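You operate a simulated robot arm through the tools that you are given. There is no shell and no other tool. Be economical: measure what you need, move in short steps, check, and stop when the job is done.

You run a simulated robot arm. Do the job below in one go: nothing can be reset, and whatever is moved stays where it is left.

## Task
Fill the milk pan to its line and warm it till it steams.
Fine: milk from the milk jug, setting 2, don't let it boil; ring off after, pan on the cork mat, jug back.

It is judged by the outcome, as a careful person would: the job done as asked, and still so three seconds after it is handed in. It fails if anything else is knocked over, pushed out of place, dropped, spilled or broken.

## Robot
A 6-joint arm with a two-finger parallel gripper, fixed in place. Base frame: the origin is at the foot of the arm, x ahead of it, y to its left, z up. Lengths are in m, angles in degrees, forces in N, time in s.
With the tool pointing down near the work surface it reaches from about 0.36 to 0.82 m from the base axis. Its first joint turns from -166.0 to 166.0 degrees. Payload 3.91 kg.
The tool frame sits at the grasp point between the pads (the TCP): z along the fingers, y along the line on which they close. The tips reach 0.03 m beyond it. Largest opening 0.11 m; finger width 0.02, thickness 0.01; the body of the gripper, 0.048 by 0.112 m, starts 0.055 m behind the TCP.
Orientation is that of the tool frame in the base frame, as [roll, pitch, yaw] about the fixed x, y, z axes, in that order (R = Rz(yaw) Ry(pitch) Rx(roll)). With the fingers straight down and closing along the base's y, the tool's x points along the base's -x, its y along +y and its z along -z.

## Interface
- The arm moves only by the tool servo_tool. Its argument "plan" is a list of rows, each a list of 7 numbers: the opening in per cent of the stroke, from 0 (shut) to 100 (fully open), then the shift along the tool's x, y, z in m, then the turn, a rotation vector about the tool's x, y, z in degrees. In form: [[jaw, tx, ty, tz, ax, ay, az], ...]. A call has 1 to 12 rows; each row is the pose to reach, as a shift and turn from the pose commanded when the call began, along the tool's axes at that moment. A row lasts 0.2 s, in which the tool goes at most 0.05 m and 8.6 degrees; a call with a longer step from one row to the next is refused whole, and so is a gripper value outside its range. A pose out of reach is approached as far as the arm can. The call stops where the force on the tool passes 40 N (or 10 N more than at its start, if that is more) or the arm is blocked; 0.2 s more then pass. Each finger travels about 0.045 m/s and halts on what it meets, pressing with about 44 N; the grip force reading is that of the motor and also rises with nothing between the fingers. The clock runs only during rows and for 0.2 s after the last one: add rows that repeat a pose to give the fingers time. It gives the time, the measured TCP pose, the force on the tool (base axes), the opening and the grip force at its end, in the units of the frame above (readings bear some noise), and new pictures: "show" is both (left out), scene, wrist or none.
- Cameras (640 x 400 px; columns grow to the right, rows downward): "scene" is fixed at [0.0487, 0.4997, 1.5198]; the picture's right is [0.78, -0.63, 0.00], its down [-0.53, -0.66, -0.53] and it looks along [0.33, 0.41, -0.85] (base axes); focal length 214 px, centre (320, 200). "wrist" rides on the gripper at [0.077, 0.007, -0.114] in the tool frame; the picture's right is [-0.09, 1.00, 0.00], its down [-0.80, -0.07, -0.59] and it looks along [-0.59, -0.05, 0.80] (tool axes); focal length 270 px, centre (320, 200). There is no depth. A picture from a camera that has moved, and an enlarged one, comes with that camera's place and axes in the base frame and with its lens.
- lift_body(by): slides the trunk up (or, below 0, down) by that many m; the arm rides with it, the base frame stays. It gives what a move gives, with no picture.
- zoom(camera, box): a new picture of the part [left, top, right, bottom] of that camera's present view, enlarged. No time passes.
- job_done(): hands the job in; it is judged then, once.

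Go step by step. Nothing tells you positions but the pictures and the camera data: compare them with the known pose of the tool, close in by small moves and look again before you grip or let go. The budget is 120 turns and 170 pictures, counting those below and the enlarged ones. Unless the task says otherwise, let go and move clear before handing in, and close with one line.

The tools are called after "Call:" by a JSON object that holds its "op" and its "data". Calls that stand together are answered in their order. servo_tool: Moves the arm, as the interface text tells. Its arguments: {"type":"object","properties":{"plan":{"type":"array"},"show":{"type":"string","enum":["both","scene","wrist","none"]}},"required":["plan"]} The other tools are called the same way: lift_body (by) slides the trunk up or down; zoom (camera, box) takes an enlarged picture of a part of a camera's view; job_done () hands the job in.

At the start:

```text
clock: 0.0
tool_pos: [0.3971, 0.05, 1.3155]
orientation: [-179.9, 0.0, -180.0]
force: [0.0, 0.2, 0.5]
width: 0.1101
grip_force: 0.0
trunk travel left (down, up): [-0.575, 0.035]
```

scene: 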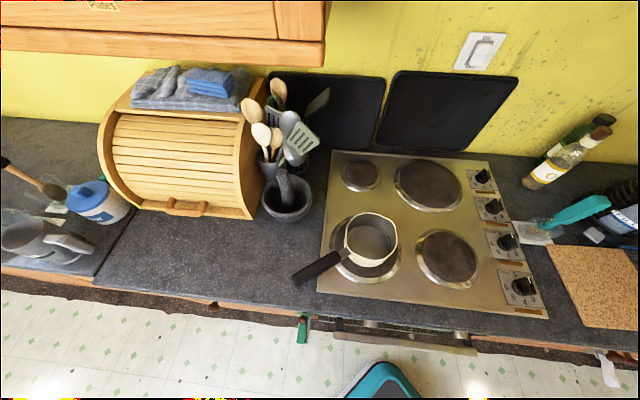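
wrist: 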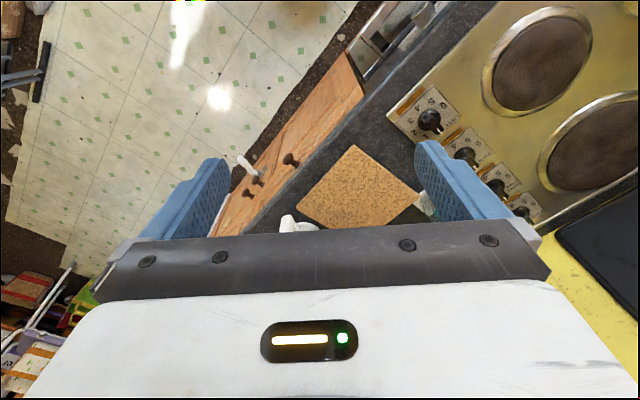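

I see a hob with the milk pan on the front-left ring, four knobs on the right, a cork mat at far right, and jug-like things at the left. I'll enlarge areas to identify them.

Call:
{"op": "zoom", "data": {"camera": "scene", "box": [0, 140, 160, 300]}}

Call:
{"op": "zoom", "data": {"camera": "scene", "box": [280, 190, 460, 300]}}

Call:
{"op": "zoom", "data": {"camera": "scene", "box": [450, 100, 640, 340]}}

```text
2.50 times, centred on (80, 220) of scene
camera zoom: at [0.0487, 0.4997, 1.5198], right [0.78, -0.63, 0.0], down [-0.53, -0.66, -0.53], along [0.33, 0.41, -0.85], focal length 536 px, centre (920, 150)
```

zoom: 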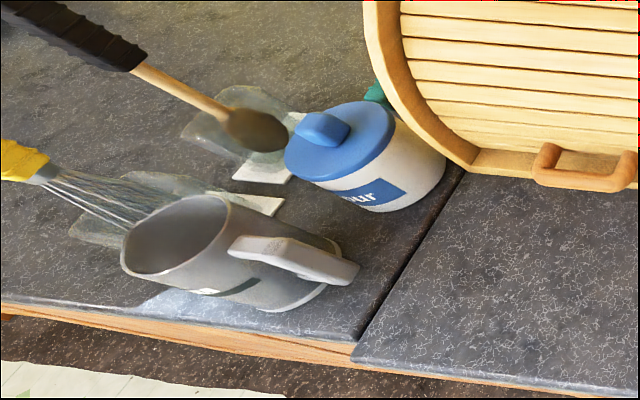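

```text
3.56 times, centred on (370, 245) of scene
camera zoom: at [0.0487, 0.4997, 1.5198], right [0.78, -0.63, 0.0], down [-0.53, -0.66, -0.53], along [0.33, 0.41, -0.85], focal length 763 px, centre (142, 40)
```

zoom: 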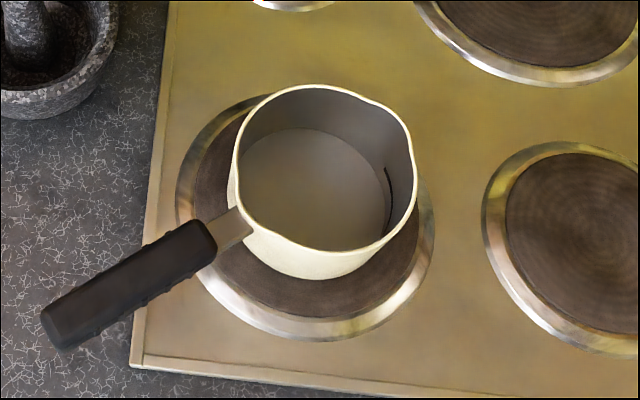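

```text
1.67 times, centred on (545, 220) of scene
camera zoom: at [0.0487, 0.4997, 1.5198], right [0.78, -0.63, 0.0], down [-0.53, -0.66, -0.53], along [0.33, 0.41, -0.85], focal length 358 px, centre (-55, 167)
```

zoom: 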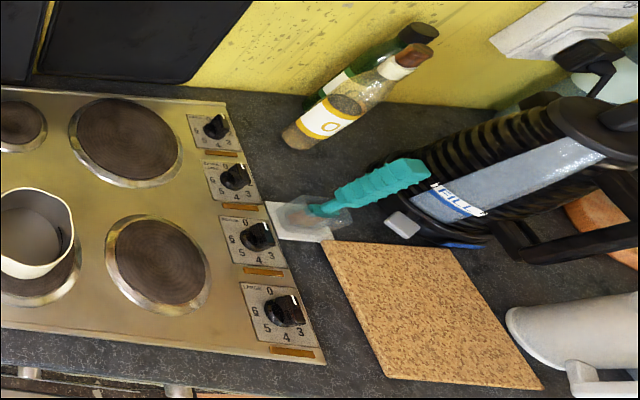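

The zoom shows beyond the frame, so I can look at the white object beyond the right edge, likely the milk jug.

Call:
{"op": "zoom", "data": {"camera": "scene", "box": [560, 200, 640, 400]}}

Call:
{"op": "zoom", "data": {"camera": "wrist", "box": [220, 100, 480, 260]}}

Call:
{"op": "zoom", "data": {"camera": "scene", "box": [470, 150, 560, 310]}}

```text
2.00 times, centred on (600, 300) of scene
camera zoom: at [0.0487, 0.4997, 1.5198], right [0.78, -0.63, 0.0], down [-0.53, -0.66, -0.53], along [0.33, 0.41, -0.85], focal length 429 px, centre (-240, 0)
```

zoom: 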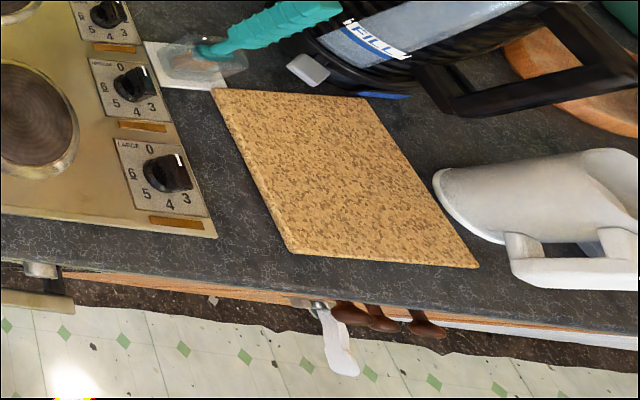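

```text
2.46 times, centred on (350, 180) of wrist
camera zoom: at [0.3187, 0.0563, 1.4309], right [0.09, 1.0, 0.0], down [0.8, -0.07, 0.59], along [0.59, -0.05, -0.8], focal length 665 px, centre (246, 249)
```

zoom: 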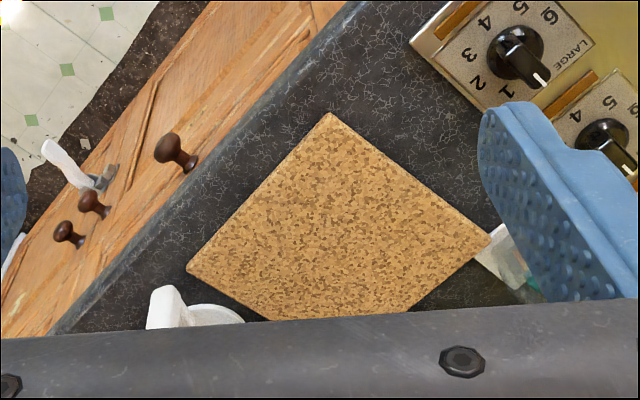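

```text
2.50 times, centred on (515, 230) of scene
camera zoom: at [0.0487, 0.4997, 1.5198], right [0.78, -0.63, 0.0], down [-0.53, -0.66, -0.53], along [0.33, 0.41, -0.85], focal length 536 px, centre (-168, 125)
```

zoom: 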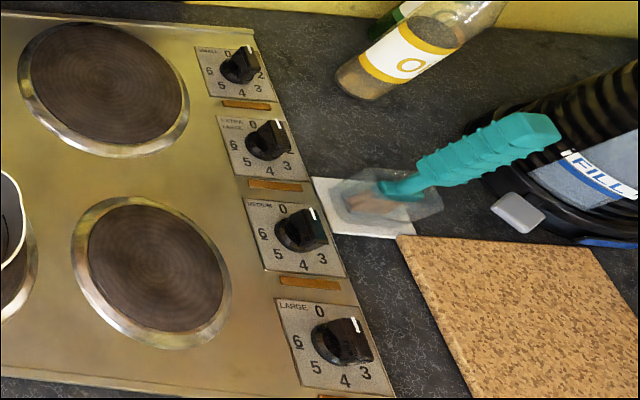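

Call:
{"op": "zoom", "data": {"camera": "scene", "box": [636, 250, 640, 390]}}

Call:
{"op": "servo_tool", "data": {"plan": [[100, 0, 0, -0.03, 0, 5, 0], [100, 0, 0, -0.05, 0, 10, 8], [100, 0, 0, -0.05, 0, 18, 10], [100, 0, 0, -0.05, 0, 24, 16], [100, 0, 0, -0.05, 0, 24, 24]]}}

```text
2.86 times, centred on (638, 320) of scene
camera zoom: at [0.0487, 0.4997, 1.5198], right [0.78, -0.63, 0.0], down [-0.53, -0.66, -0.53], along [0.33, 0.41, -0.85], focal length 613 px, centre (-589, -143)
```

zoom: 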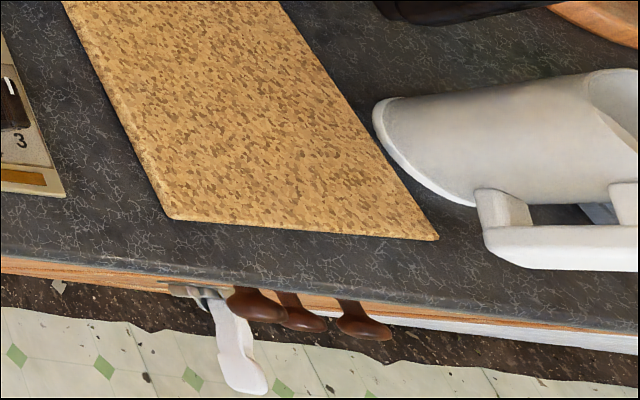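

```text
refused: row 2 steps farther than a row can; nothing moved
```

The pan sits on the front-left (LARGE) ring, whose knob is the front one; the white jug stands right of the cork mat near (0.8,-0.03). I'll bring the wrist camera over it.

Call:
{"op": "servo_tool", "data": {"plan": [[100, -0.045, -0.01, 0, 0, 0, 0], [100, -0.09, -0.02, 0, 0, 0, 0], [100, -0.135, -0.03, 0, 0, 0, 0], [100, -0.18, -0.04, 0, 0, 0, 0], [100, -0.225, -0.05, 0, 0, 0, 0], [100, -0.27, -0.06, 0, 0, 0, 0], [100, -0.315, -0.07, 0, 0, 0, 0]]}}

```text
clock: 1.6
tool_pos: [0.7131, -0.021, 1.3116]
orientation: [180.0, -0.3, 180.0]
force: [1.1, 0.4, -1.0]
width: 0.1099
grip_force: 0.0
trunk travel left (down, up): [-0.575, 0.035]
camera wrist: at [0.6371, -0.0149, 1.4271], right [0.09, 1.0, 0.0], down [0.8, -0.07, 0.59], along [0.59, -0.05, -0.81], focal length 270 px, centre (320, 200)
```

scene: 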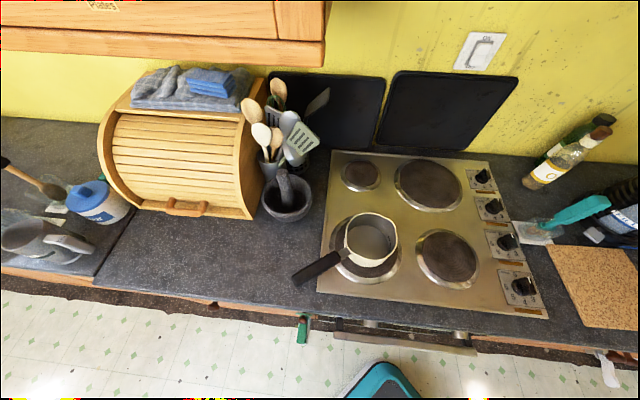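
wrist: 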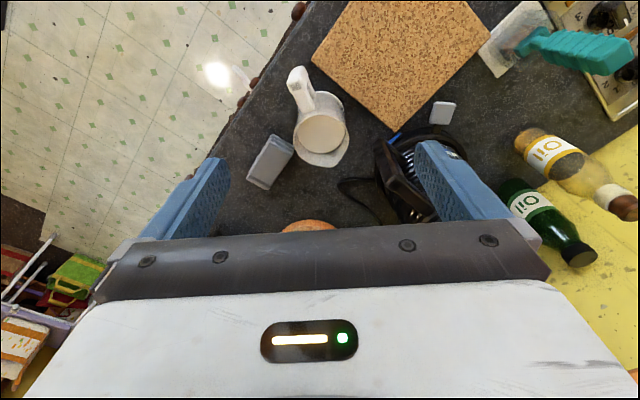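

Call:
{"op": "zoom", "data": {"camera": "wrist", "box": [250, 50, 410, 180]}}

```text
3.08 times, centred on (330, 115) of wrist
camera zoom: at [0.6371, -0.0149, 1.4271], right [0.09, 1.0, 0.0], down [0.8, -0.07, 0.59], along [0.59, -0.05, -0.81], focal length 832 px, centre (289, 462)
```

zoom: 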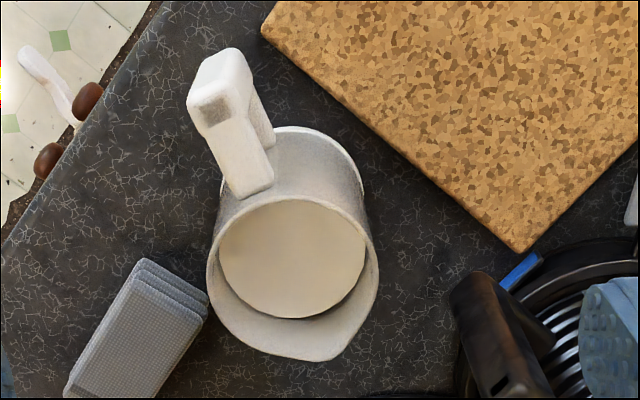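

The jug is white, holds milk, with its handle pointing back toward me at about angle 203° and the spout opposite. I'll grip its upright handle with the tool nearly level, camera on top, so first I back off and turn the wrist.

Call:
{"op": "servo_tool", "data": {"plan": [[100, 0.02, 0, 0, 0, 0, 8], [100, 0.04, 0, 0, 0, 0, 16], [100, 0.06, 0, 0, 0, 0, 24], [100, 0.08, 0, 0, 0, 0, 32], [100, 0.1, 0, 0, 0, 0, 40], [100, 0.12, 0, 0, 0, 0, 48], [100, 0.14, 0, 0, 0, 0, 56], [100, 0.16, 0, 0, 0, 0, 64], [100, 0.18, 0, 0, 0, 0, 72], [100, 0.2, 0, 0, 0, 0, 80]], "show": "none"}}

Call:
{"op": "servo_tool", "data": {"plan": [[100, 0, 0, 0, 0, 0, 8], [100, 0, 0, 0, 0, 0, 16], [100, 0, 0, 0, 0, 0, 24], [100, 0, 0, 0, 0, 0, 32], [100, 0, 0, 0, 0, 0, 40], [100, 0, 0, 0, 0, 0, 48], [100, 0, 0, 0, 0, 0, 56], [100, 0, 0, 0, 0, 0, 64], [100, 0, 0, 0, 0, 0, 72], [100, 0, 0, 0, 0, 0, 77]], "show": "wrist"}}

```text
clock: 3.8
tool_pos: [0.5102, -0.0183, 1.3152]
orientation: [-180.0, 0.0, 99.9]
force: [0.2, 0.3, 0.6]
width: 0.1099
grip_force: 0.1
trunk travel left (down, up): [-0.575, 0.035]
```

```text
clock: 6.0
tool_pos: [0.5099, -0.0206, 1.315]
orientation: [180.0, 0.0, 22.9]
force: [0.3, 0.6, -0.1]
width: 0.1102
grip_force: 0.0
trunk travel left (down, up): [-0.575, 0.035]
camera wrist: at [0.5838, 0.0033, 1.4311], right [0.31, -0.95, 0.0], down [-0.77, -0.25, 0.59], along [-0.57, -0.18, -0.8], focal length 270 px, centre (320, 200)
```

wrist: 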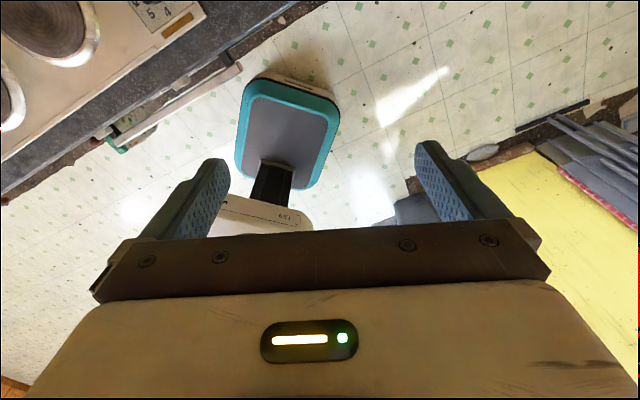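

Call:
{"op": "servo_tool", "data": {"plan": [[100, 0, 0, 0, 0, 8, 0], [100, 0, 0, 0, 0, 16, 0], [100, 0, 0, 0, 0, 24, 0], [100, 0, 0, 0, 0, 32, 0], [100, 0, 0, 0, 0, 40, 0], [100, 0, 0, 0, 0, 48, 0], [100, 0, 0, 0, 0, 56, 0], [100, 0, 0, 0, 0, 64, 0], [100, 0, 0, 0, 0, 70, 0]], "show": "wrist"}}

```text
clock: 8.0
tool_pos: [0.5111, -0.0203, 1.3165]
orientation: [180.0, -70.0, 23.1]
force: [0.2, 0.3, -0.3]
width: 0.1099
grip_force: 0.1
trunk travel left (down, up): [-0.575, 0.035]
camera wrist: at [0.4385, -0.0584, 1.4285], right [0.36, -0.93, -0.08], down [-0.79, -0.26, -0.55], along [0.49, 0.26, -0.83], focal length 270 px, centre (320, 200)
```

wrist: 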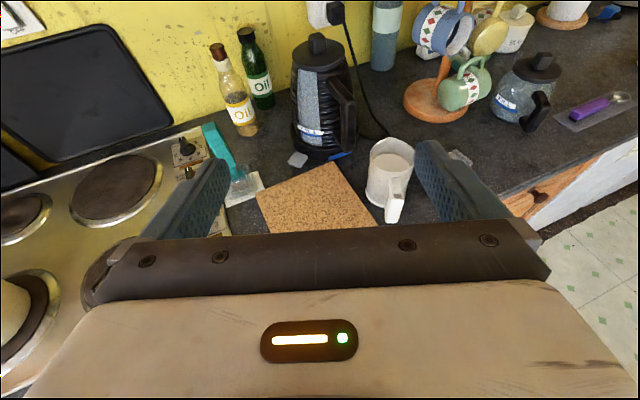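

Call:
{"op": "zoom", "data": {"camera": "wrist", "box": [310, 100, 470, 230]}}

Call:
{"op": "zoom", "data": {"camera": "wrist", "box": [370, 0, 630, 150]}}

```text
3.08 times, centred on (390, 165) of wrist
camera zoom: at [0.4385, -0.0584, 1.4285], right [0.36, -0.93, -0.08], down [-0.79, -0.26, -0.55], along [0.49, 0.26, -0.83], focal length 832 px, centre (105, 308)
```

zoom: 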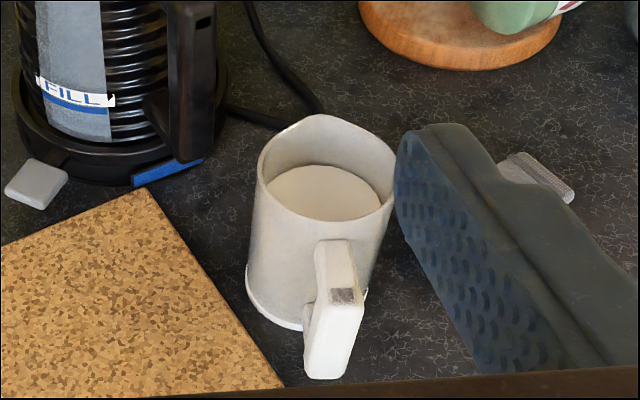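

```text
2.46 times, centred on (500, 75) of wrist
camera zoom: at [0.4385, -0.0584, 1.4285], right [0.36, -0.93, -0.08], down [-0.79, -0.26, -0.55], along [0.49, 0.26, -0.83], focal length 665 px, centre (-123, 508)
```

zoom: 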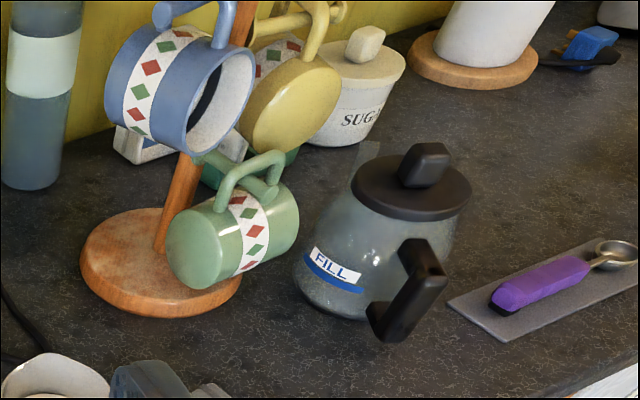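

The jug's handle bar is near (0.74,-0.06), z 0.92–1.0. I'll move to a pre-grasp point behind the handle and look again.

Call:
{"op": "servo_tool", "data": {"plan": [[100, -0.033, 0.016, 0.023, 0, 0, 0], [100, -0.066, 0.032, 0.045, 0, 0, 0], [100, -0.099, 0.048, 0.068, 0, 0, 0], [100, -0.132, 0.064, 0.091, 0, 0, 0], [100, -0.165, 0.08, 0.113, 0, 0, 0], [100, -0.198, 0.097, 0.136, 0, 0, 0], [100, -0.231, 0.113, 0.159, 0, 0, 0], [100, -0.2645, 0.1286, 0.1616, 0, 0, 0]], "show": "wrist"}}

```text
clock: 9.8
tool_pos: [0.6197, -0.1119, 1.0119]
orientation: [180.0, -70.0, 23.0]
force: [-0.4, -0.1, 0.5]
width: 0.1098
grip_force: 0.1
trunk travel left (down, up): [-0.575, 0.035]
camera wrist: at [0.5468, -0.1506, 1.1246], right [0.36, -0.93, -0.08], down [-0.79, -0.26, -0.55], along [0.49, 0.26, -0.83], focal length 270 px, centre (320, 200)
```

wrist: 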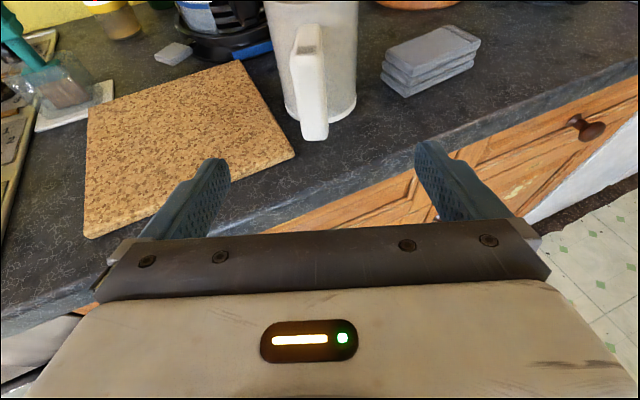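

Call:
{"op": "servo_tool", "data": {"plan": [[100, 0.002, -0.002, 0.03, 0, 0, 0], [100, 0.004, -0.004, 0.06, 0, 0, 0], [100, 0.005, -0.004, 0.09, 0, 0, 0]], "show": "wrist"}}

```text
clock: 10.6
tool_pos: [0.6951, -0.0731, 0.9824]
orientation: [-180.0, -70.0, 23.0]
force: [0.8, 0.2, 0.1]
width: 0.1099
grip_force: 0.1
trunk travel left (down, up): [-0.575, 0.035]
camera wrist: at [0.6227, -0.1119, 1.0958], right [0.36, -0.93, -0.08], down [-0.79, -0.26, -0.55], along [0.49, 0.26, -0.83], focal length 270 px, centre (320, 200)
```

wrist: 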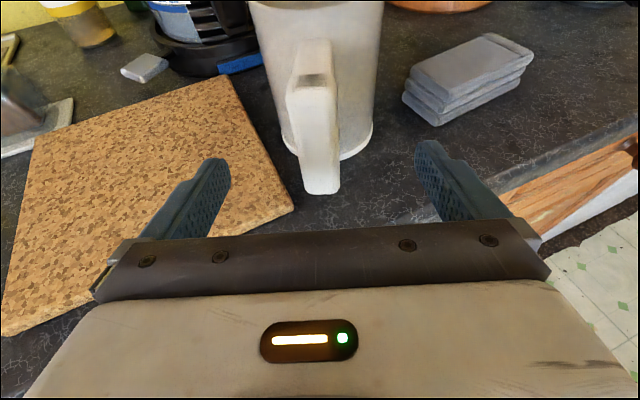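

Call:
{"op": "servo_tool", "data": {"plan": [[100, 0.001, 0.001, 0.02, 0, 0, 0], [100, 0.002, 0.002, 0.045, 0, 0, 0]], "show": "wrist"}}

```text
clock: 11.2
tool_pos: [0.7368, -0.0627, 0.9705]
orientation: [179.9, -70.0, 23.0]
force: [-0.2, 0.9, 0.1]
width: 0.1099
grip_force: 0.1
trunk travel left (down, up): [-0.575, 0.035]
camera wrist: at [0.6645, -0.1015, 1.0829], right [0.36, -0.93, -0.08], down [-0.79, -0.26, -0.55], along [0.49, 0.26, -0.83], focal length 270 px, centre (320, 200)
```

wrist: 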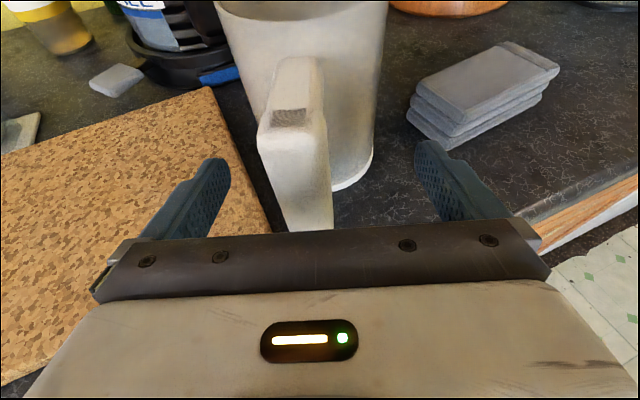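

Call:
{"op": "servo_tool", "data": {"plan": [[90, 0, -0.009, 0.006, 0, 0, 0], [70, 0, -0.009, 0.006, 0, 0, 0], [55, 0, -0.009, 0.006, 0, 0, 0], [50, 0, -0.009, 0.006, 0, 0, 0]], "show": "wrist"}}

```text
clock: 12.2
tool_pos: [0.7375, -0.0514, 0.9688]
orientation: [-180.0, -70.1, 23.0]
force: [0.3, 1.0, -0.1]
width: 0.0553
grip_force: 0.1
trunk travel left (down, up): [-0.575, 0.035]
camera wrist: at [0.6648, -0.0902, 1.081], right [0.36, -0.93, -0.08], down [-0.79, -0.26, -0.55], along [0.49, 0.26, -0.83], focal length 270 px, centre (320, 200)
```

wrist: 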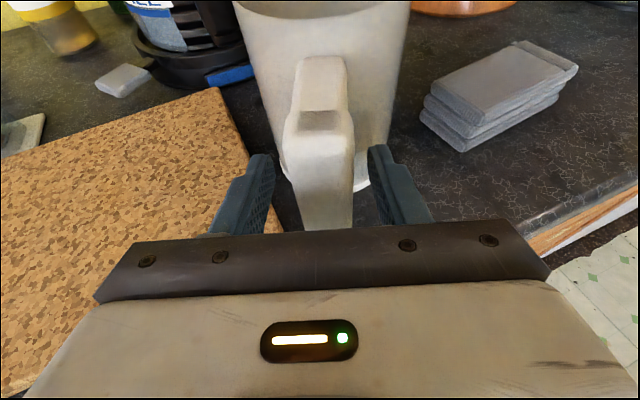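

The handle is centred between the fingers, so I close.

Call:
{"op": "servo_tool", "data": {"plan": [[30, 0, 0, 0, 0, 0, 0], [15, 0, 0, 0, 0, 0, 0], [0, 0, 0, 0, 0, 0, 0], [0, 0, 0, 0, 0, 0, 0], [0, 0, 0, 0, 0, 0, 0]], "show": "wrist"}}

```text
clock: 13.4
tool_pos: [0.7382, -0.0515, 0.9693]
orientation: [-180.0, -70.0, 23.1]
force: [0.9, -1.8, 0.8]
width: 0.0255
grip_force: 43.9
trunk travel left (down, up): [-0.575, 0.035]
camera wrist: at [0.6648, -0.0905, 1.0811], right [0.36, -0.93, -0.08], down [-0.79, -0.26, -0.55], along [0.49, 0.26, -0.83], focal length 270 px, centre (320, 200)
```

wrist: 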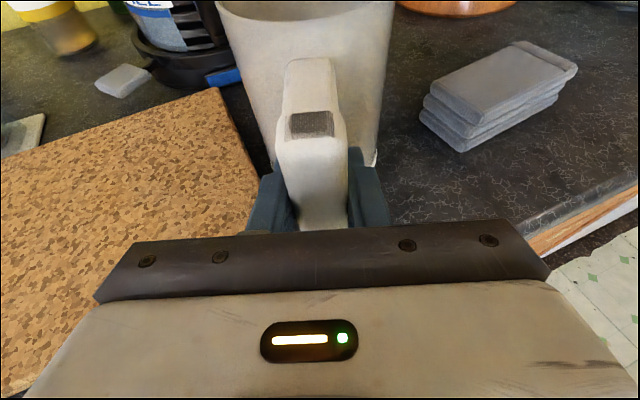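

Call:
{"op": "servo_tool", "data": {"plan": [[0, 0.019, 0, -0.007, 0, 0, 0], [0, 0.038, 0, -0.014, 0, 0, 0], [0, 0.066, 0, -0.024, 0, 0, 0], [0, 0.094, 0, -0.034, 0, 0, 0]], "show": "wrist"}}

```text
clock: 14.4
tool_pos: [0.7393, -0.0533, 1.068]
orientation: [179.9, -69.9, 23.0]
force: [-0.7, 0.0, -5.5]
width: 0.0257
grip_force: 44.1
trunk travel left (down, up): [-0.575, 0.035]
camera wrist: at [0.6669, -0.0921, 1.1812], right [0.36, -0.93, -0.08], down [-0.79, -0.26, -0.55], along [0.49, 0.26, -0.83], focal length 270 px, centre (320, 200)
```

wrist: 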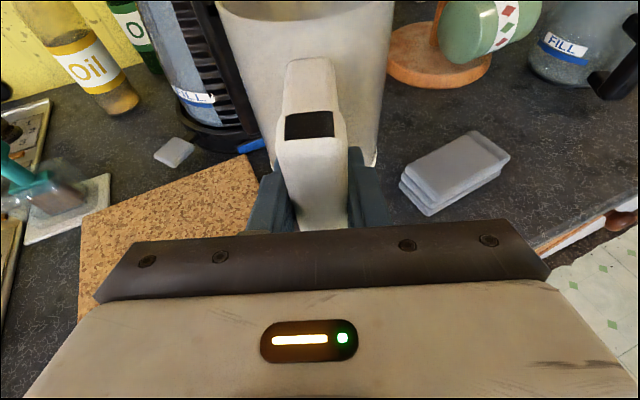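

The jug is held (≈0.56 kg) with no slip. I'll retract and raise it, then swing it over toward the pan while keeping it level.

Call:
{"op": "servo_tool", "data": {"plan": [[0, 0.002, -0.001, -0.015, 0, 0, 0], [0, 0.005, -0.004, -0.042, 0, 0, 0], [0, 0.008, -0.007, -0.071, 0, 0, 0], [0, 0.011, -0.009, -0.1, 0, 0, 0], [0, 0.014, -0.011, -0.125, 0, 0, 0], [0, 0.0158, -0.0125, -0.138, 0, 0, 0]], "show": "none"}}

```text
clock: 15.8
tool_pos: [0.6179, -0.0902, 1.1321]
orientation: [-180.0, -70.0, 23.1]
force: [0.4, 0.1, -5.6]
width: 0.0256
grip_force: 44.0
trunk travel left (down, up): [-0.575, 0.035]
```

Call:
{"op": "servo_tool", "data": {"plan": [[0, -0.001, -0.013, -0.003, 0.7, 0, -0.25], [0, -0.003, -0.04, -0.008, 2.1, 0, -0.76], [0, -0.006, -0.077, -0.015, 4.0, 0, -1.45], [0, -0.008, -0.114, -0.022, 5.9, 0, -2.14], [0, -0.011, -0.151, -0.03, 7.8, 0, -2.84], [0, -0.013, -0.188, -0.037, 9.7, 0, -3.53], [0, -0.016, -0.224, -0.044, 11.7, 0, -4.22], [0, -0.019, -0.261, -0.051, 13.6, 0, -4.9], [0, -0.022, -0.302, -0.059, 15.7, 0, -5.7], [0, -0.024, -0.335, -0.066, 17.4, 0, -6.33]], "show": "both"}}

```text
clock: 18.0
tool_pos: [0.4809, 0.2059, 1.1434]
orientation: [180.0, -69.8, 41.7]
force: [-0.9, 0.3, -6.3]
width: 0.0257
grip_force: 44.5
out of reach, approached as far as the arm can: row 7, 8, 9, 10
trunk travel left (down, up): [-0.575, 0.035]
camera wrist: at [0.4246, 0.1457, 1.2561], right [0.64, -0.77, -0.08], down [-0.67, -0.5, -0.55], along [0.38, 0.41, -0.83], focal length 270 px, centre (320, 200)
```

scene: 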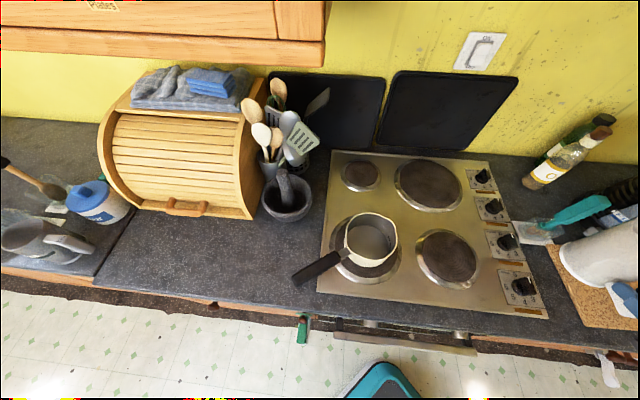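
wrist: 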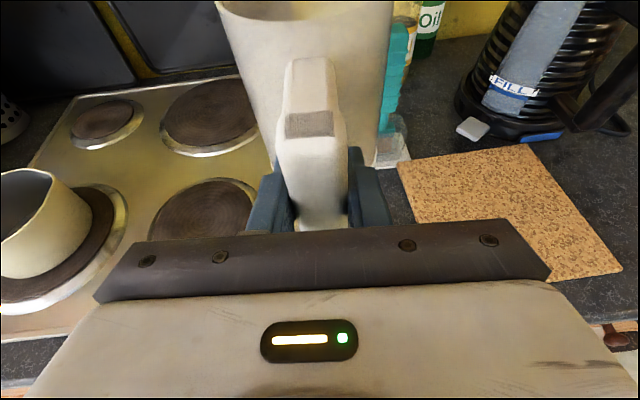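

The straight line brought the wrist too near the base. I'll go around farther out and pour from the pan's right side, turning the tool to a larger yaw.

Call:
{"op": "servo_tool", "data": {"plan": [[0, 0.003, -0.013, 0.008, 2, 0, -0.73], [0, 0.006, -0.027, 0.016, 6, 0, -2.2], [0, 0.009, -0.04, 0.024, 11, 0, -4.0], [0, 0.012, -0.055, 0.032, 16, 0, -5.8], [0, 0.015, -0.07, 0.041, 21, 0, -7.6], [0, 0.018, -0.083, 0.049, 25, 0, -9.1], [0, 0.021, -0.096, 0.057, 29, 0, -10.5], [0, 0.0228, -0.1066, 0.0628, 31, 0, -11.3]], "show": "scene"}}

```text
clock: 19.8
tool_pos: [0.4634, 0.3334, 1.1477]
orientation: [-179.9, -70.1, 74.7]
force: [-0.7, 0.4, -4.8]
width: 0.0255
grip_force: 43.8
trunk travel left (down, up): [-0.575, 0.035]
```

scene: 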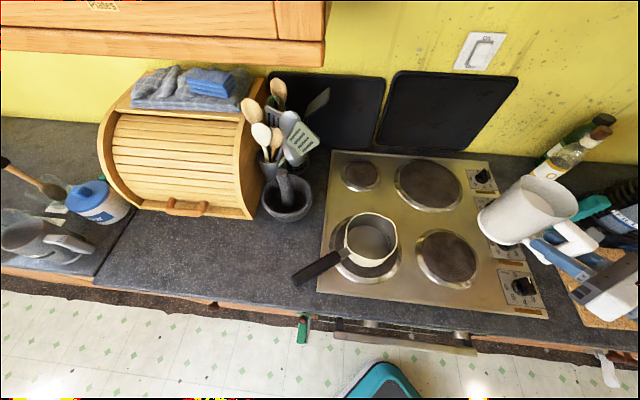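

Call:
{"op": "zoom", "data": {"camera": "scene", "box": [460, 150, 620, 310]}}

```text
2.50 times, centred on (540, 230) of scene
camera zoom: at [0.0487, 0.4997, 1.5198], right [0.78, -0.63, 0.0], down [-0.53, -0.66, -0.53], along [0.33, 0.41, -0.85], focal length 536 px, centre (-230, 125)
```

zoom: 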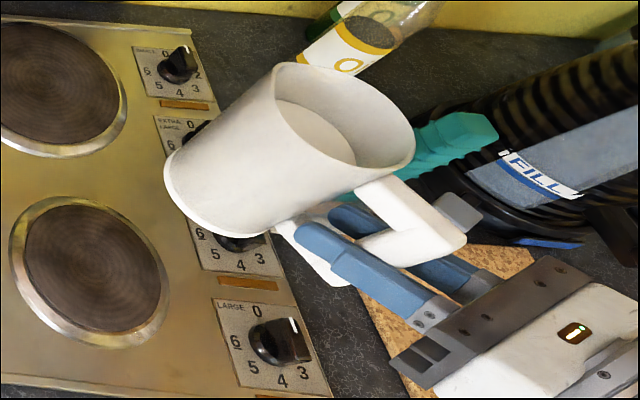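

Call:
{"op": "zoom", "data": {"camera": "wrist", "box": [0, 40, 320, 240]}}

```text
2.00 times, centred on (160, 140) of wrist
camera zoom: at [0.4476, 0.2522, 1.2591], right [0.95, -0.29, -0.08], down [-0.29, -0.78, -0.55], along [0.1, 0.55, -0.83], focal length 541 px, centre (640, 320)
```

zoom: 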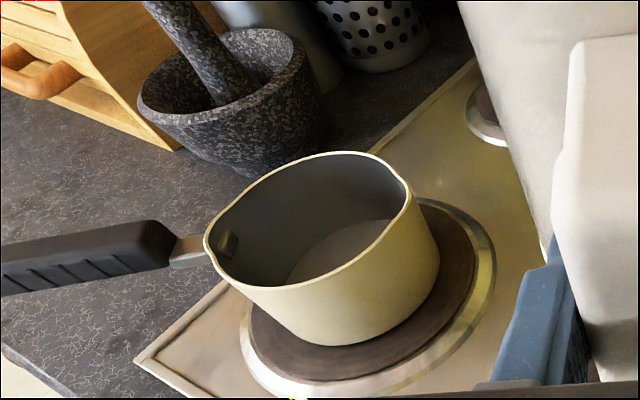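

Triangulating gives the pan rim centre at about (0.284, 0.583, 1.002), diameter 0.135. I'll bring the spout above it with yaw 110°.

Call:
{"op": "servo_tool", "data": {"plan": [[0, 0, -0.012, 0.006, 2, 0, -0.73], [0, 0, -0.03, 0.015, 6, 0, -2.2], [0, 0, -0.049, 0.025, 10, 0, -3.64], [0, 0, -0.068, 0.035, 14, 0, -5.1], [0, 0, -0.087, 0.045, 18, 0, -6.56], [0, 0, -0.106, 0.055, 22, 0, -8.0], [0, 0, -0.125, 0.065, 26, 0, -9.5], [0, 0, -0.142, 0.074, 30, 0, -10.9], [0, -0.0005, -0.1554, 0.0804, 33.2, 0, -12.1]], "show": "scene"}}

Call:
{"op": "zoom", "data": {"camera": "scene", "box": [290, 150, 470, 290]}}

```text
clock: 21.8
tool_pos: [0.3319, 0.4486, 1.1177]
orientation: [180.0, -70.0, 109.9]
force: [0.2, -0.8, -5.0]
width: 0.0257
grip_force: 44.0
trunk travel left (down, up): [-0.575, 0.035]
```

scene: 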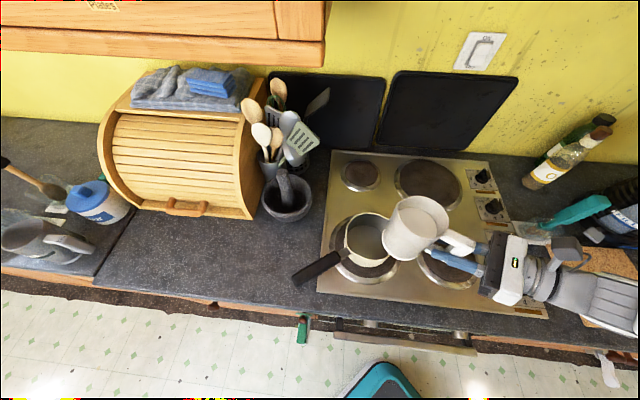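

```text
2.86 times, centred on (380, 220) of scene
camera zoom: at [0.0487, 0.4997, 1.5198], right [0.78, -0.63, 0.0], down [-0.53, -0.66, -0.53], along [0.33, 0.41, -0.85], focal length 613 px, centre (149, 143)
```

zoom: 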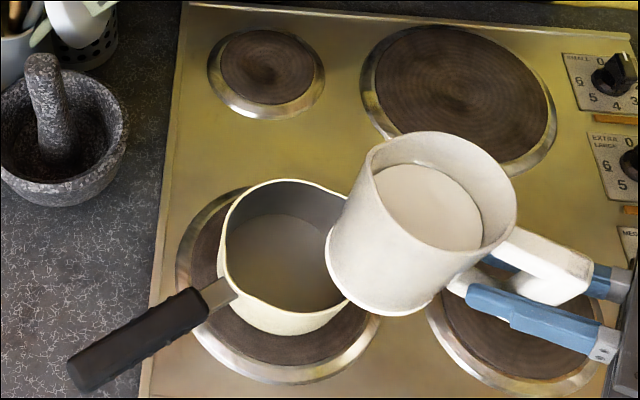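

Spout projection matches. I begin tilting slowly to 24°.

Call:
{"op": "servo_tool", "data": {"plan": [[0, -0.0015, 0, -0.004, 0, -4, 0], [0, -0.0025, 0, -0.007, 0, -8, 0], [0, -0.0035, 0, -0.009, 0, -12, 0], [0, -0.004, 0, -0.0108, 0, -16, 0], [0, -0.0044, 0, -0.0122, 0, -20, 0], [0, -0.0047, 0, -0.0128, 0, -24, 0]], "show": "none"}}

Call:
{"op": "zoom", "data": {"camera": "scene", "box": [300, 160, 460, 280]}}

```text
clock: 23.2
tool_pos: [0.3363, 0.4331, 1.1203]
orientation: [-180.0, -45.9, 110.0]
force: [-0.2, 0.4, -4.5]
width: 0.0255
grip_force: 44.3
trunk travel left (down, up): [-0.575, 0.035]
```

```text
3.33 times, centred on (380, 220) of scene
camera zoom: at [0.0487, 0.4997, 1.5198], right [0.78, -0.63, 0.0], down [-0.53, -0.66, -0.53], along [0.33, 0.41, -0.85], focal length 715 px, centre (120, 133)
```

zoom: 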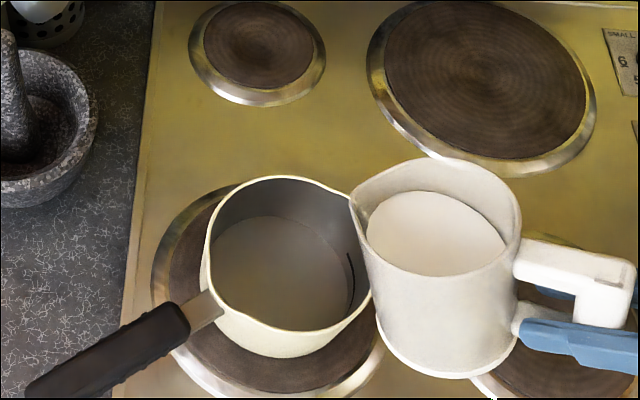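

Call:
{"op": "servo_tool", "data": {"plan": [[0, 0.002, 0, 0.001, 0, -3, 0], [0, 0.004, 0, 0.001, 0, -6, 0], [0, 0.006, 0, 0.002, 0, -9, 0], [0, 0.006, 0, 0.002, 0, -9, 0]], "show": "none"}}

Call:
{"op": "zoom", "data": {"camera": "scene", "box": [300, 160, 460, 280]}}

```text
clock: 24.2
tool_pos: [0.3338, 0.4391, 1.1211]
orientation: [180.0, -37.0, 109.8]
force: [0.2, 0.4, -5.2]
width: 0.0255
grip_force: 44.0
trunk travel left (down, up): [-0.575, 0.035]
```

```text
3.33 times, centred on (380, 220) of scene
camera zoom: at [0.0487, 0.4997, 1.5198], right [0.78, -0.63, 0.0], down [-0.53, -0.66, -0.53], along [0.33, 0.41, -0.85], focal length 715 px, centre (120, 133)
```

zoom: 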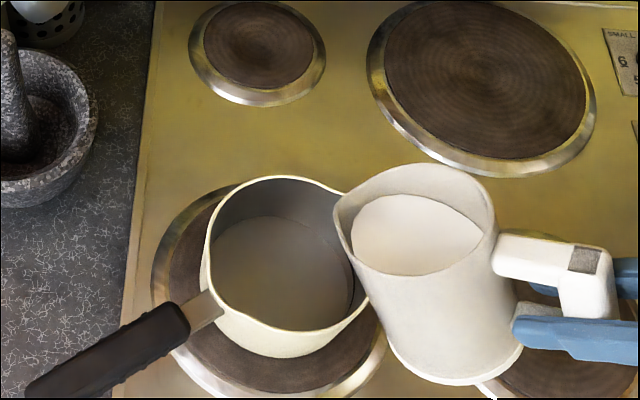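

Call:
{"op": "servo_tool", "data": {"plan": [[0, 0.003, 0, -0.0018, 0, -2, 0], [0, 0.0055, 0, -0.0036, 0, -4, 0], [0, 0.0078, 0, -0.0054, 0, -6, 0], [0, 0.0078, 0, -0.0054, 0, -6, 0]], "show": "none"}}

Call:
{"op": "zoom", "data": {"camera": "scene", "box": [300, 160, 460, 280]}}

```text
clock: 25.2
tool_pos: [0.3326, 0.4419, 1.1323]
orientation: [179.9, -31.0, 109.9]
force: [0.1, 0.0, -6.3]
width: 0.0255
grip_force: 44.5
trunk travel left (down, up): [-0.575, 0.035]
```

```text
3.33 times, centred on (380, 220) of scene
camera zoom: at [0.0487, 0.4997, 1.5198], right [0.78, -0.63, 0.0], down [-0.53, -0.66, -0.53], along [0.33, 0.41, -0.85], focal length 715 px, centre (120, 133)
```

zoom: 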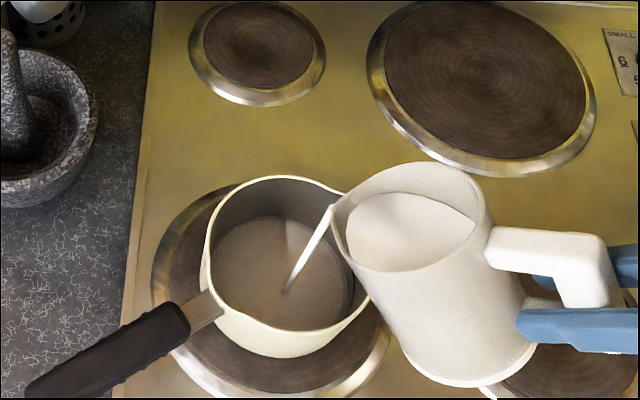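

Milk is flowing into the centre of the pan. I'll tilt gradually further and watch.

Call:
{"op": "servo_tool", "data": {"plan": [[0, 0.0025, 0, -0.0018, 0, -2, 0], [0, 0.005, 0, -0.0036, 0, -4, 0], [0, 0.005, 0, -0.0036, 0, -4, 0], [0, 0.005, 0, -0.0036, 0, -4, 0], [0, 0.005, 0, -0.0036, 0, -4, 0]], "show": "none"}}

Call:
{"op": "zoom", "data": {"camera": "scene", "box": [300, 160, 460, 280]}}

```text
clock: 26.4
tool_pos: [0.3327, 0.4437, 1.1368]
orientation: [180.0, -27.0, 109.9]
force: [0.3, -0.5, -5.3]
width: 0.0255
grip_force: 44.1
trunk travel left (down, up): [-0.575, 0.035]
```

```text
3.33 times, centred on (380, 220) of scene
camera zoom: at [0.0487, 0.4997, 1.5198], right [0.78, -0.63, 0.0], down [-0.53, -0.66, -0.53], along [0.33, 0.41, -0.85], focal length 715 px, centre (120, 133)
```

zoom: 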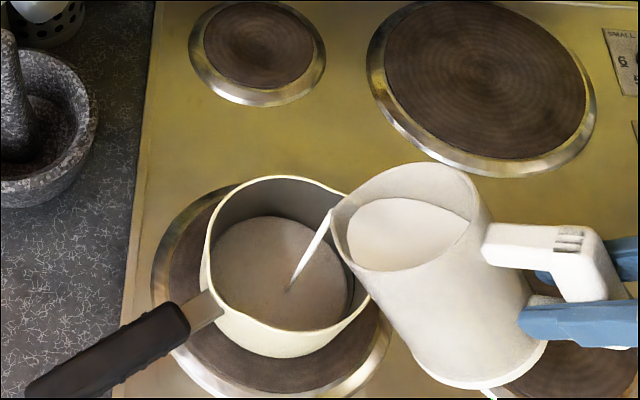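

Call:
{"op": "servo_tool", "data": {"plan": [[0, 0.0025, 0, -0.0018, 0, -2, 0], [0, 0.005, 0, -0.0036, 0, -4, 0], [0, 0.006, 0, -0.0045, 0, -5, 0], [0, 0.006, 0, -0.0045, 0, -5, 0], [0, 0.006, 0, -0.0045, 0, -5, 0], [0, 0.006, 0, -0.0045, 0, -5, 0], [0, 0.006, 0, -0.0045, 0, -5, 0]], "show": "none"}}

Call:
{"op": "zoom", "data": {"camera": "scene", "box": [320, 180, 420, 260]}}

```text
clock: 28.0
tool_pos: [0.3326, 0.4464, 1.1427]
orientation: [-180.0, -22.0, 109.9]
force: [0.1, -0.6, -4.1]
width: 0.0254
grip_force: 44.1
trunk travel left (down, up): [-0.575, 0.035]
```

```text
5.00 times, centred on (370, 220) of scene
camera zoom: at [0.0487, 0.4997, 1.5198], right [0.78, -0.63, 0.0], down [-0.53, -0.66, -0.53], along [0.33, 0.41, -0.85], focal length 1072 px, centre (70, 100)
```

zoom: 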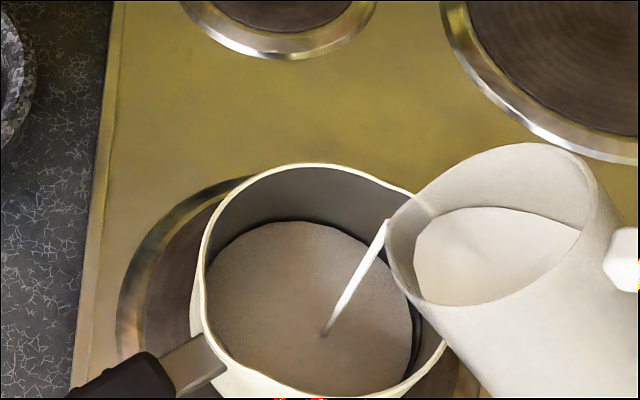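

Call:
{"op": "zoom", "data": {"camera": "scene", "box": [365, 220, 405, 260]}}

```text
10.00 times, centred on (385, 240) of scene
camera zoom: at [0.0487, 0.4997, 1.5198], right [0.78, -0.63, 0.0], down [-0.53, -0.66, -0.53], along [0.33, 0.41, -0.85], focal length 2145 px, centre (-330, -200)
```

zoom: 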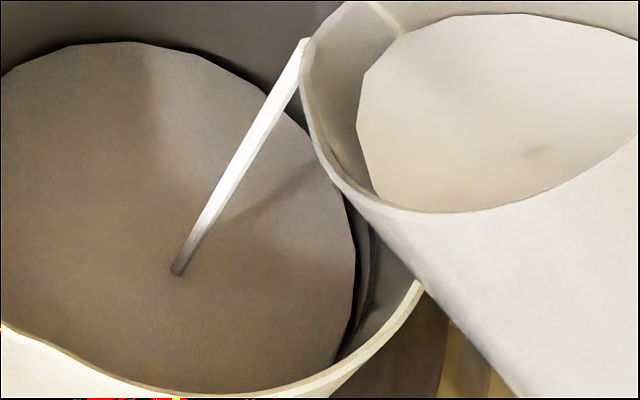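

The level is getting close to the line; I stop the flow by tilting back, then inspect.

Call:
{"op": "servo_tool", "data": {"plan": [[0, -0.006, 0, 0.0045, 0, 6, 0], [0, -0.012, 0, 0.009, 0, 12, 0], [0, -0.012, 0, 0.003, 0, 17, 0], [0, -0.012, 0, -0.003, 0, 17, 0], [0, -0.012, 0, -0.003, 0, 17, 0]], "show": "none"}}

Call:
{"op": "zoom", "data": {"camera": "scene", "box": [365, 220, 405, 260]}}

```text
clock: 29.2
tool_pos: [0.3359, 0.4349, 1.1419]
orientation: [180.0, -39.0, 109.9]
force: [-0.1, -0.5, -3.1]
width: 0.0257
grip_force: 43.5
trunk travel left (down, up): [-0.575, 0.035]
```

```text
10.00 times, centred on (385, 240) of scene
camera zoom: at [0.0487, 0.4997, 1.5198], right [0.78, -0.63, 0.0], down [-0.53, -0.66, -0.53], along [0.33, 0.41, -0.85], focal length 2145 px, centre (-330, -200)
```

zoom: 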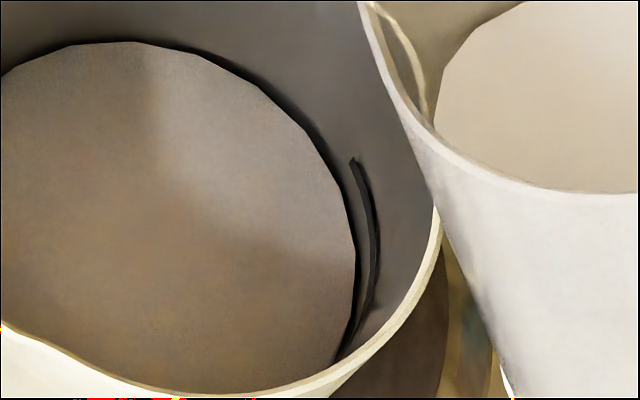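

The strip line is still about 20 mm above the milk surface, so much more milk is needed. I tilt again, further.

Call:
{"op": "servo_tool", "data": {"plan": [[0, 0.004, 0, 0.002, 0, -6, 0], [0, 0.008, 0, 0.004, 0, -12, 0], [0, 0.012, 0, 0.006, 0, -17, 0], [0, 0.0143, 0, 0.0078, 0, -21, 0], [0, 0.0143, 0, 0.0078, 0, -21, 0], [0, 0.0143, 0, 0.0078, 0, -21, 0], [0, 0.0143, 0, 0.0078, 0, -21, 0], [0, 0.0143, 0, 0.0078, 0, -21, 0], [0, 0.0143, 0, 0.0078, 0, -21, 0]], "show": "none"}}

Call:
{"op": "zoom", "data": {"camera": "scene", "box": [340, 200, 420, 260]}}

```text
clock: 31.2
tool_pos: [0.3317, 0.4486, 1.1453]
orientation: [-180.0, -18.0, 110.0]
force: [-0.5, -0.1, -3.5]
width: 0.0254
grip_force: 44.1
trunk travel left (down, up): [-0.575, 0.035]
```

```text
6.67 times, centred on (380, 230) of scene
camera zoom: at [0.0487, 0.4997, 1.5198], right [0.78, -0.63, 0.0], down [-0.53, -0.66, -0.53], along [0.33, 0.41, -0.85], focal length 1430 px, centre (-80, 0)
```

zoom: 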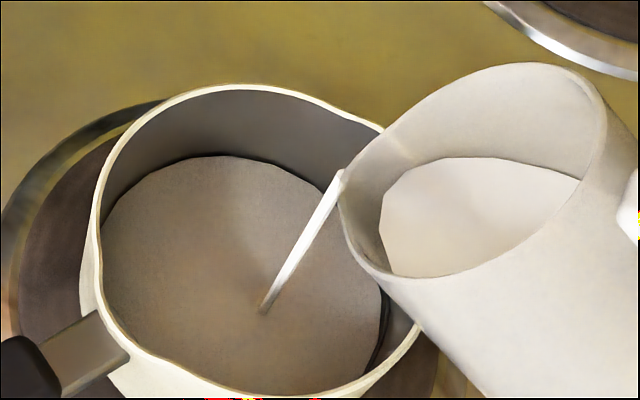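

Call:
{"op": "servo_tool", "data": {"plan": [[0, 0.0035, 0, -0.0028, 0, -3, 0], [0, 0.0035, 0, -0.0028, 0, -3, 0], [0, 0.0035, 0, -0.0028, 0, -3, 0], [0, 0.0035, 0, -0.0028, 0, -3, 0], [0, 0.0035, 0, -0.0028, 0, -3, 0], [0, 0.0035, 0, -0.0028, 0, -3, 0]], "show": "none"}}

Call:
{"op": "zoom", "data": {"camera": "scene", "box": [365, 220, 405, 260]}}

```text
clock: 32.6
tool_pos: [0.3296, 0.4529, 1.1487]
orientation: [179.9, -14.9, 109.9]
force: [-0.1, 0.3, -3.5]
width: 0.0255
grip_force: 43.9
trunk travel left (down, up): [-0.575, 0.035]
```

```text
10.00 times, centred on (385, 240) of scene
camera zoom: at [0.0487, 0.4997, 1.5198], right [0.78, -0.63, 0.0], down [-0.53, -0.66, -0.53], along [0.33, 0.41, -0.85], focal length 2145 px, centre (-330, -200)
```

zoom: 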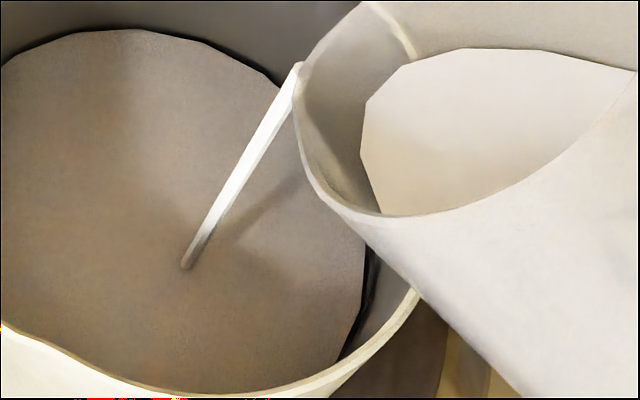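

Call:
{"op": "servo_tool", "data": {"plan": [[0, 0.0025, 0, -0.002, 0, -2, 0], [0, 0.0046, 0, -0.0038, 0, -4, 0], [0, 0.0046, 0, -0.0038, 0, -4, 0], [0, 0.0046, 0, -0.0038, 0, -4, 0], [0, 0.0046, 0, -0.0038, 0, -4, 0], [0, 0.0046, 0, -0.0038, 0, -4, 0], [0, 0.0046, 0, -0.0038, 0, -4, 0]], "show": "none"}}

Call:
{"op": "zoom", "data": {"camera": "scene", "box": [365, 220, 405, 260]}}

```text
clock: 34.2
tool_pos: [0.3285, 0.4548, 1.1534]
orientation: [-179.9, -11.0, 109.9]
force: [-0.1, 0.5, -3.8]
width: 0.0257
grip_force: 43.9
trunk travel left (down, up): [-0.575, 0.035]
```

```text
10.00 times, centred on (385, 240) of scene
camera zoom: at [0.0487, 0.4997, 1.5198], right [0.78, -0.63, 0.0], down [-0.53, -0.66, -0.53], along [0.33, 0.41, -0.85], focal length 2145 px, centre (-330, -200)
```

zoom: 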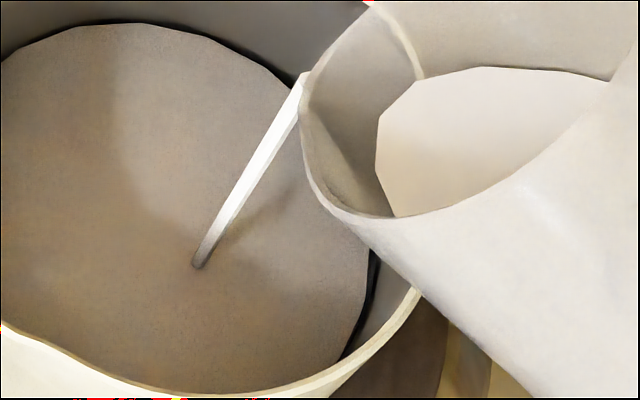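

Call:
{"op": "servo_tool", "data": {"plan": [[0, 0.002, 0, -0.002, 0, -2, 0], [0, 0.0033, 0, -0.003, 0, -3, 0], [0, 0.0033, 0, -0.003, 0, -3, 0], [0, 0.0033, 0, -0.003, 0, -3, 0], [0, 0.0033, 0, -0.003, 0, -3, 0], [0, 0.0033, 0, -0.003, 0, -3, 0], [0, 0.0033, 0, -0.003, 0, -3, 0]], "show": "none"}}

Call:
{"op": "zoom", "data": {"camera": "scene", "box": [365, 220, 405, 260]}}

```text
clock: 35.8
tool_pos: [0.3271, 0.4574, 1.1566]
orientation: [179.9, -8.0, 109.9]
force: [0.0, -0.7, -3.1]
width: 0.0255
grip_force: 44.2
trunk travel left (down, up): [-0.575, 0.035]
```

```text
10.00 times, centred on (385, 240) of scene
camera zoom: at [0.0487, 0.4997, 1.5198], right [0.78, -0.63, 0.0], down [-0.53, -0.66, -0.53], along [0.33, 0.41, -0.85], focal length 2145 px, centre (-330, -200)
```

zoom: 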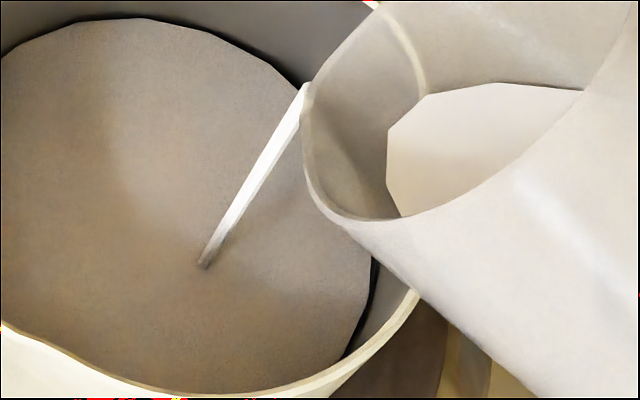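

Call:
{"op": "servo_tool", "data": {"plan": [[0, 0.002, 0, -0.002, 0, -2, 0], [0, 0.0033, 0, -0.003, 0, -3, 0], [0, 0.0033, 0, -0.003, 0, -3, 0], [0, 0.0033, 0, -0.003, 0, -3, 0], [0, 0.0033, 0, -0.003, 0, -3, 0], [0, 0.0033, 0, -0.003, 0, -3, 0]], "show": "none"}}

Call:
{"op": "zoom", "data": {"camera": "scene", "box": [365, 220, 405, 260]}}

```text
clock: 37.2
tool_pos: [0.3252, 0.4598, 1.1604]
orientation: [180.0, -5.0, 109.8]
force: [-0.1, -0.3, -2.4]
width: 0.0258
grip_force: 44.0
trunk travel left (down, up): [-0.575, 0.035]
```

```text
10.00 times, centred on (385, 240) of scene
camera zoom: at [0.0487, 0.4997, 1.5198], right [0.78, -0.63, 0.0], down [-0.53, -0.66, -0.53], along [0.33, 0.41, -0.85], focal length 2145 px, centre (-330, -200)
```

zoom: 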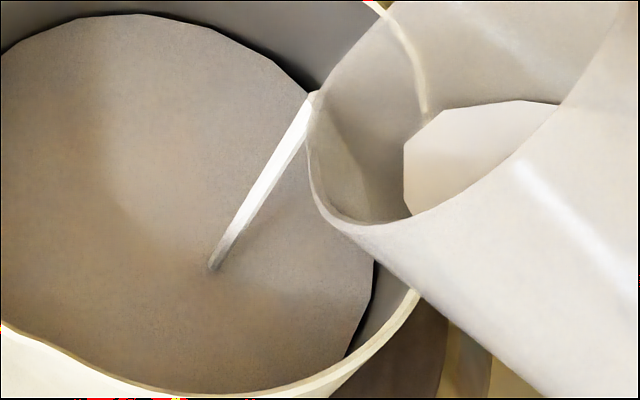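

Very close to the line now; tilt back and check.

Call:
{"op": "servo_tool", "data": {"plan": [[0, -0.008, 0, 0.006, 0, 8, 0], [0, -0.016, 0, 0.008, 0, 16, 0], [0, -0.02, 0, 0.004, 0, 24, 0], [0, -0.02, 0, -0.004, 0, 32, 0], [0, -0.02, 0, -0.01, 0, 36, 0], [0, -0.02, 0, -0.01, 0, 36, 0]], "show": "none"}}

Call:
{"op": "zoom", "data": {"camera": "scene", "box": [365, 220, 405, 260]}}

```text
clock: 38.6
tool_pos: [0.3336, 0.4406, 1.1668]
orientation: [180.0, -41.0, 109.9]
force: [0.0, 0.0, -3.0]
width: 0.0258
grip_force: 44.0
trunk travel left (down, up): [-0.575, 0.035]
```

```text
10.00 times, centred on (385, 240) of scene
camera zoom: at [0.0487, 0.4997, 1.5198], right [0.78, -0.63, 0.0], down [-0.53, -0.66, -0.53], along [0.33, 0.41, -0.85], focal length 2145 px, centre (-330, -200)
```

zoom: 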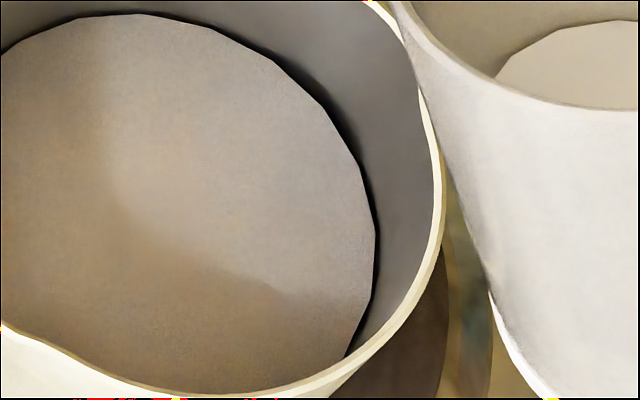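

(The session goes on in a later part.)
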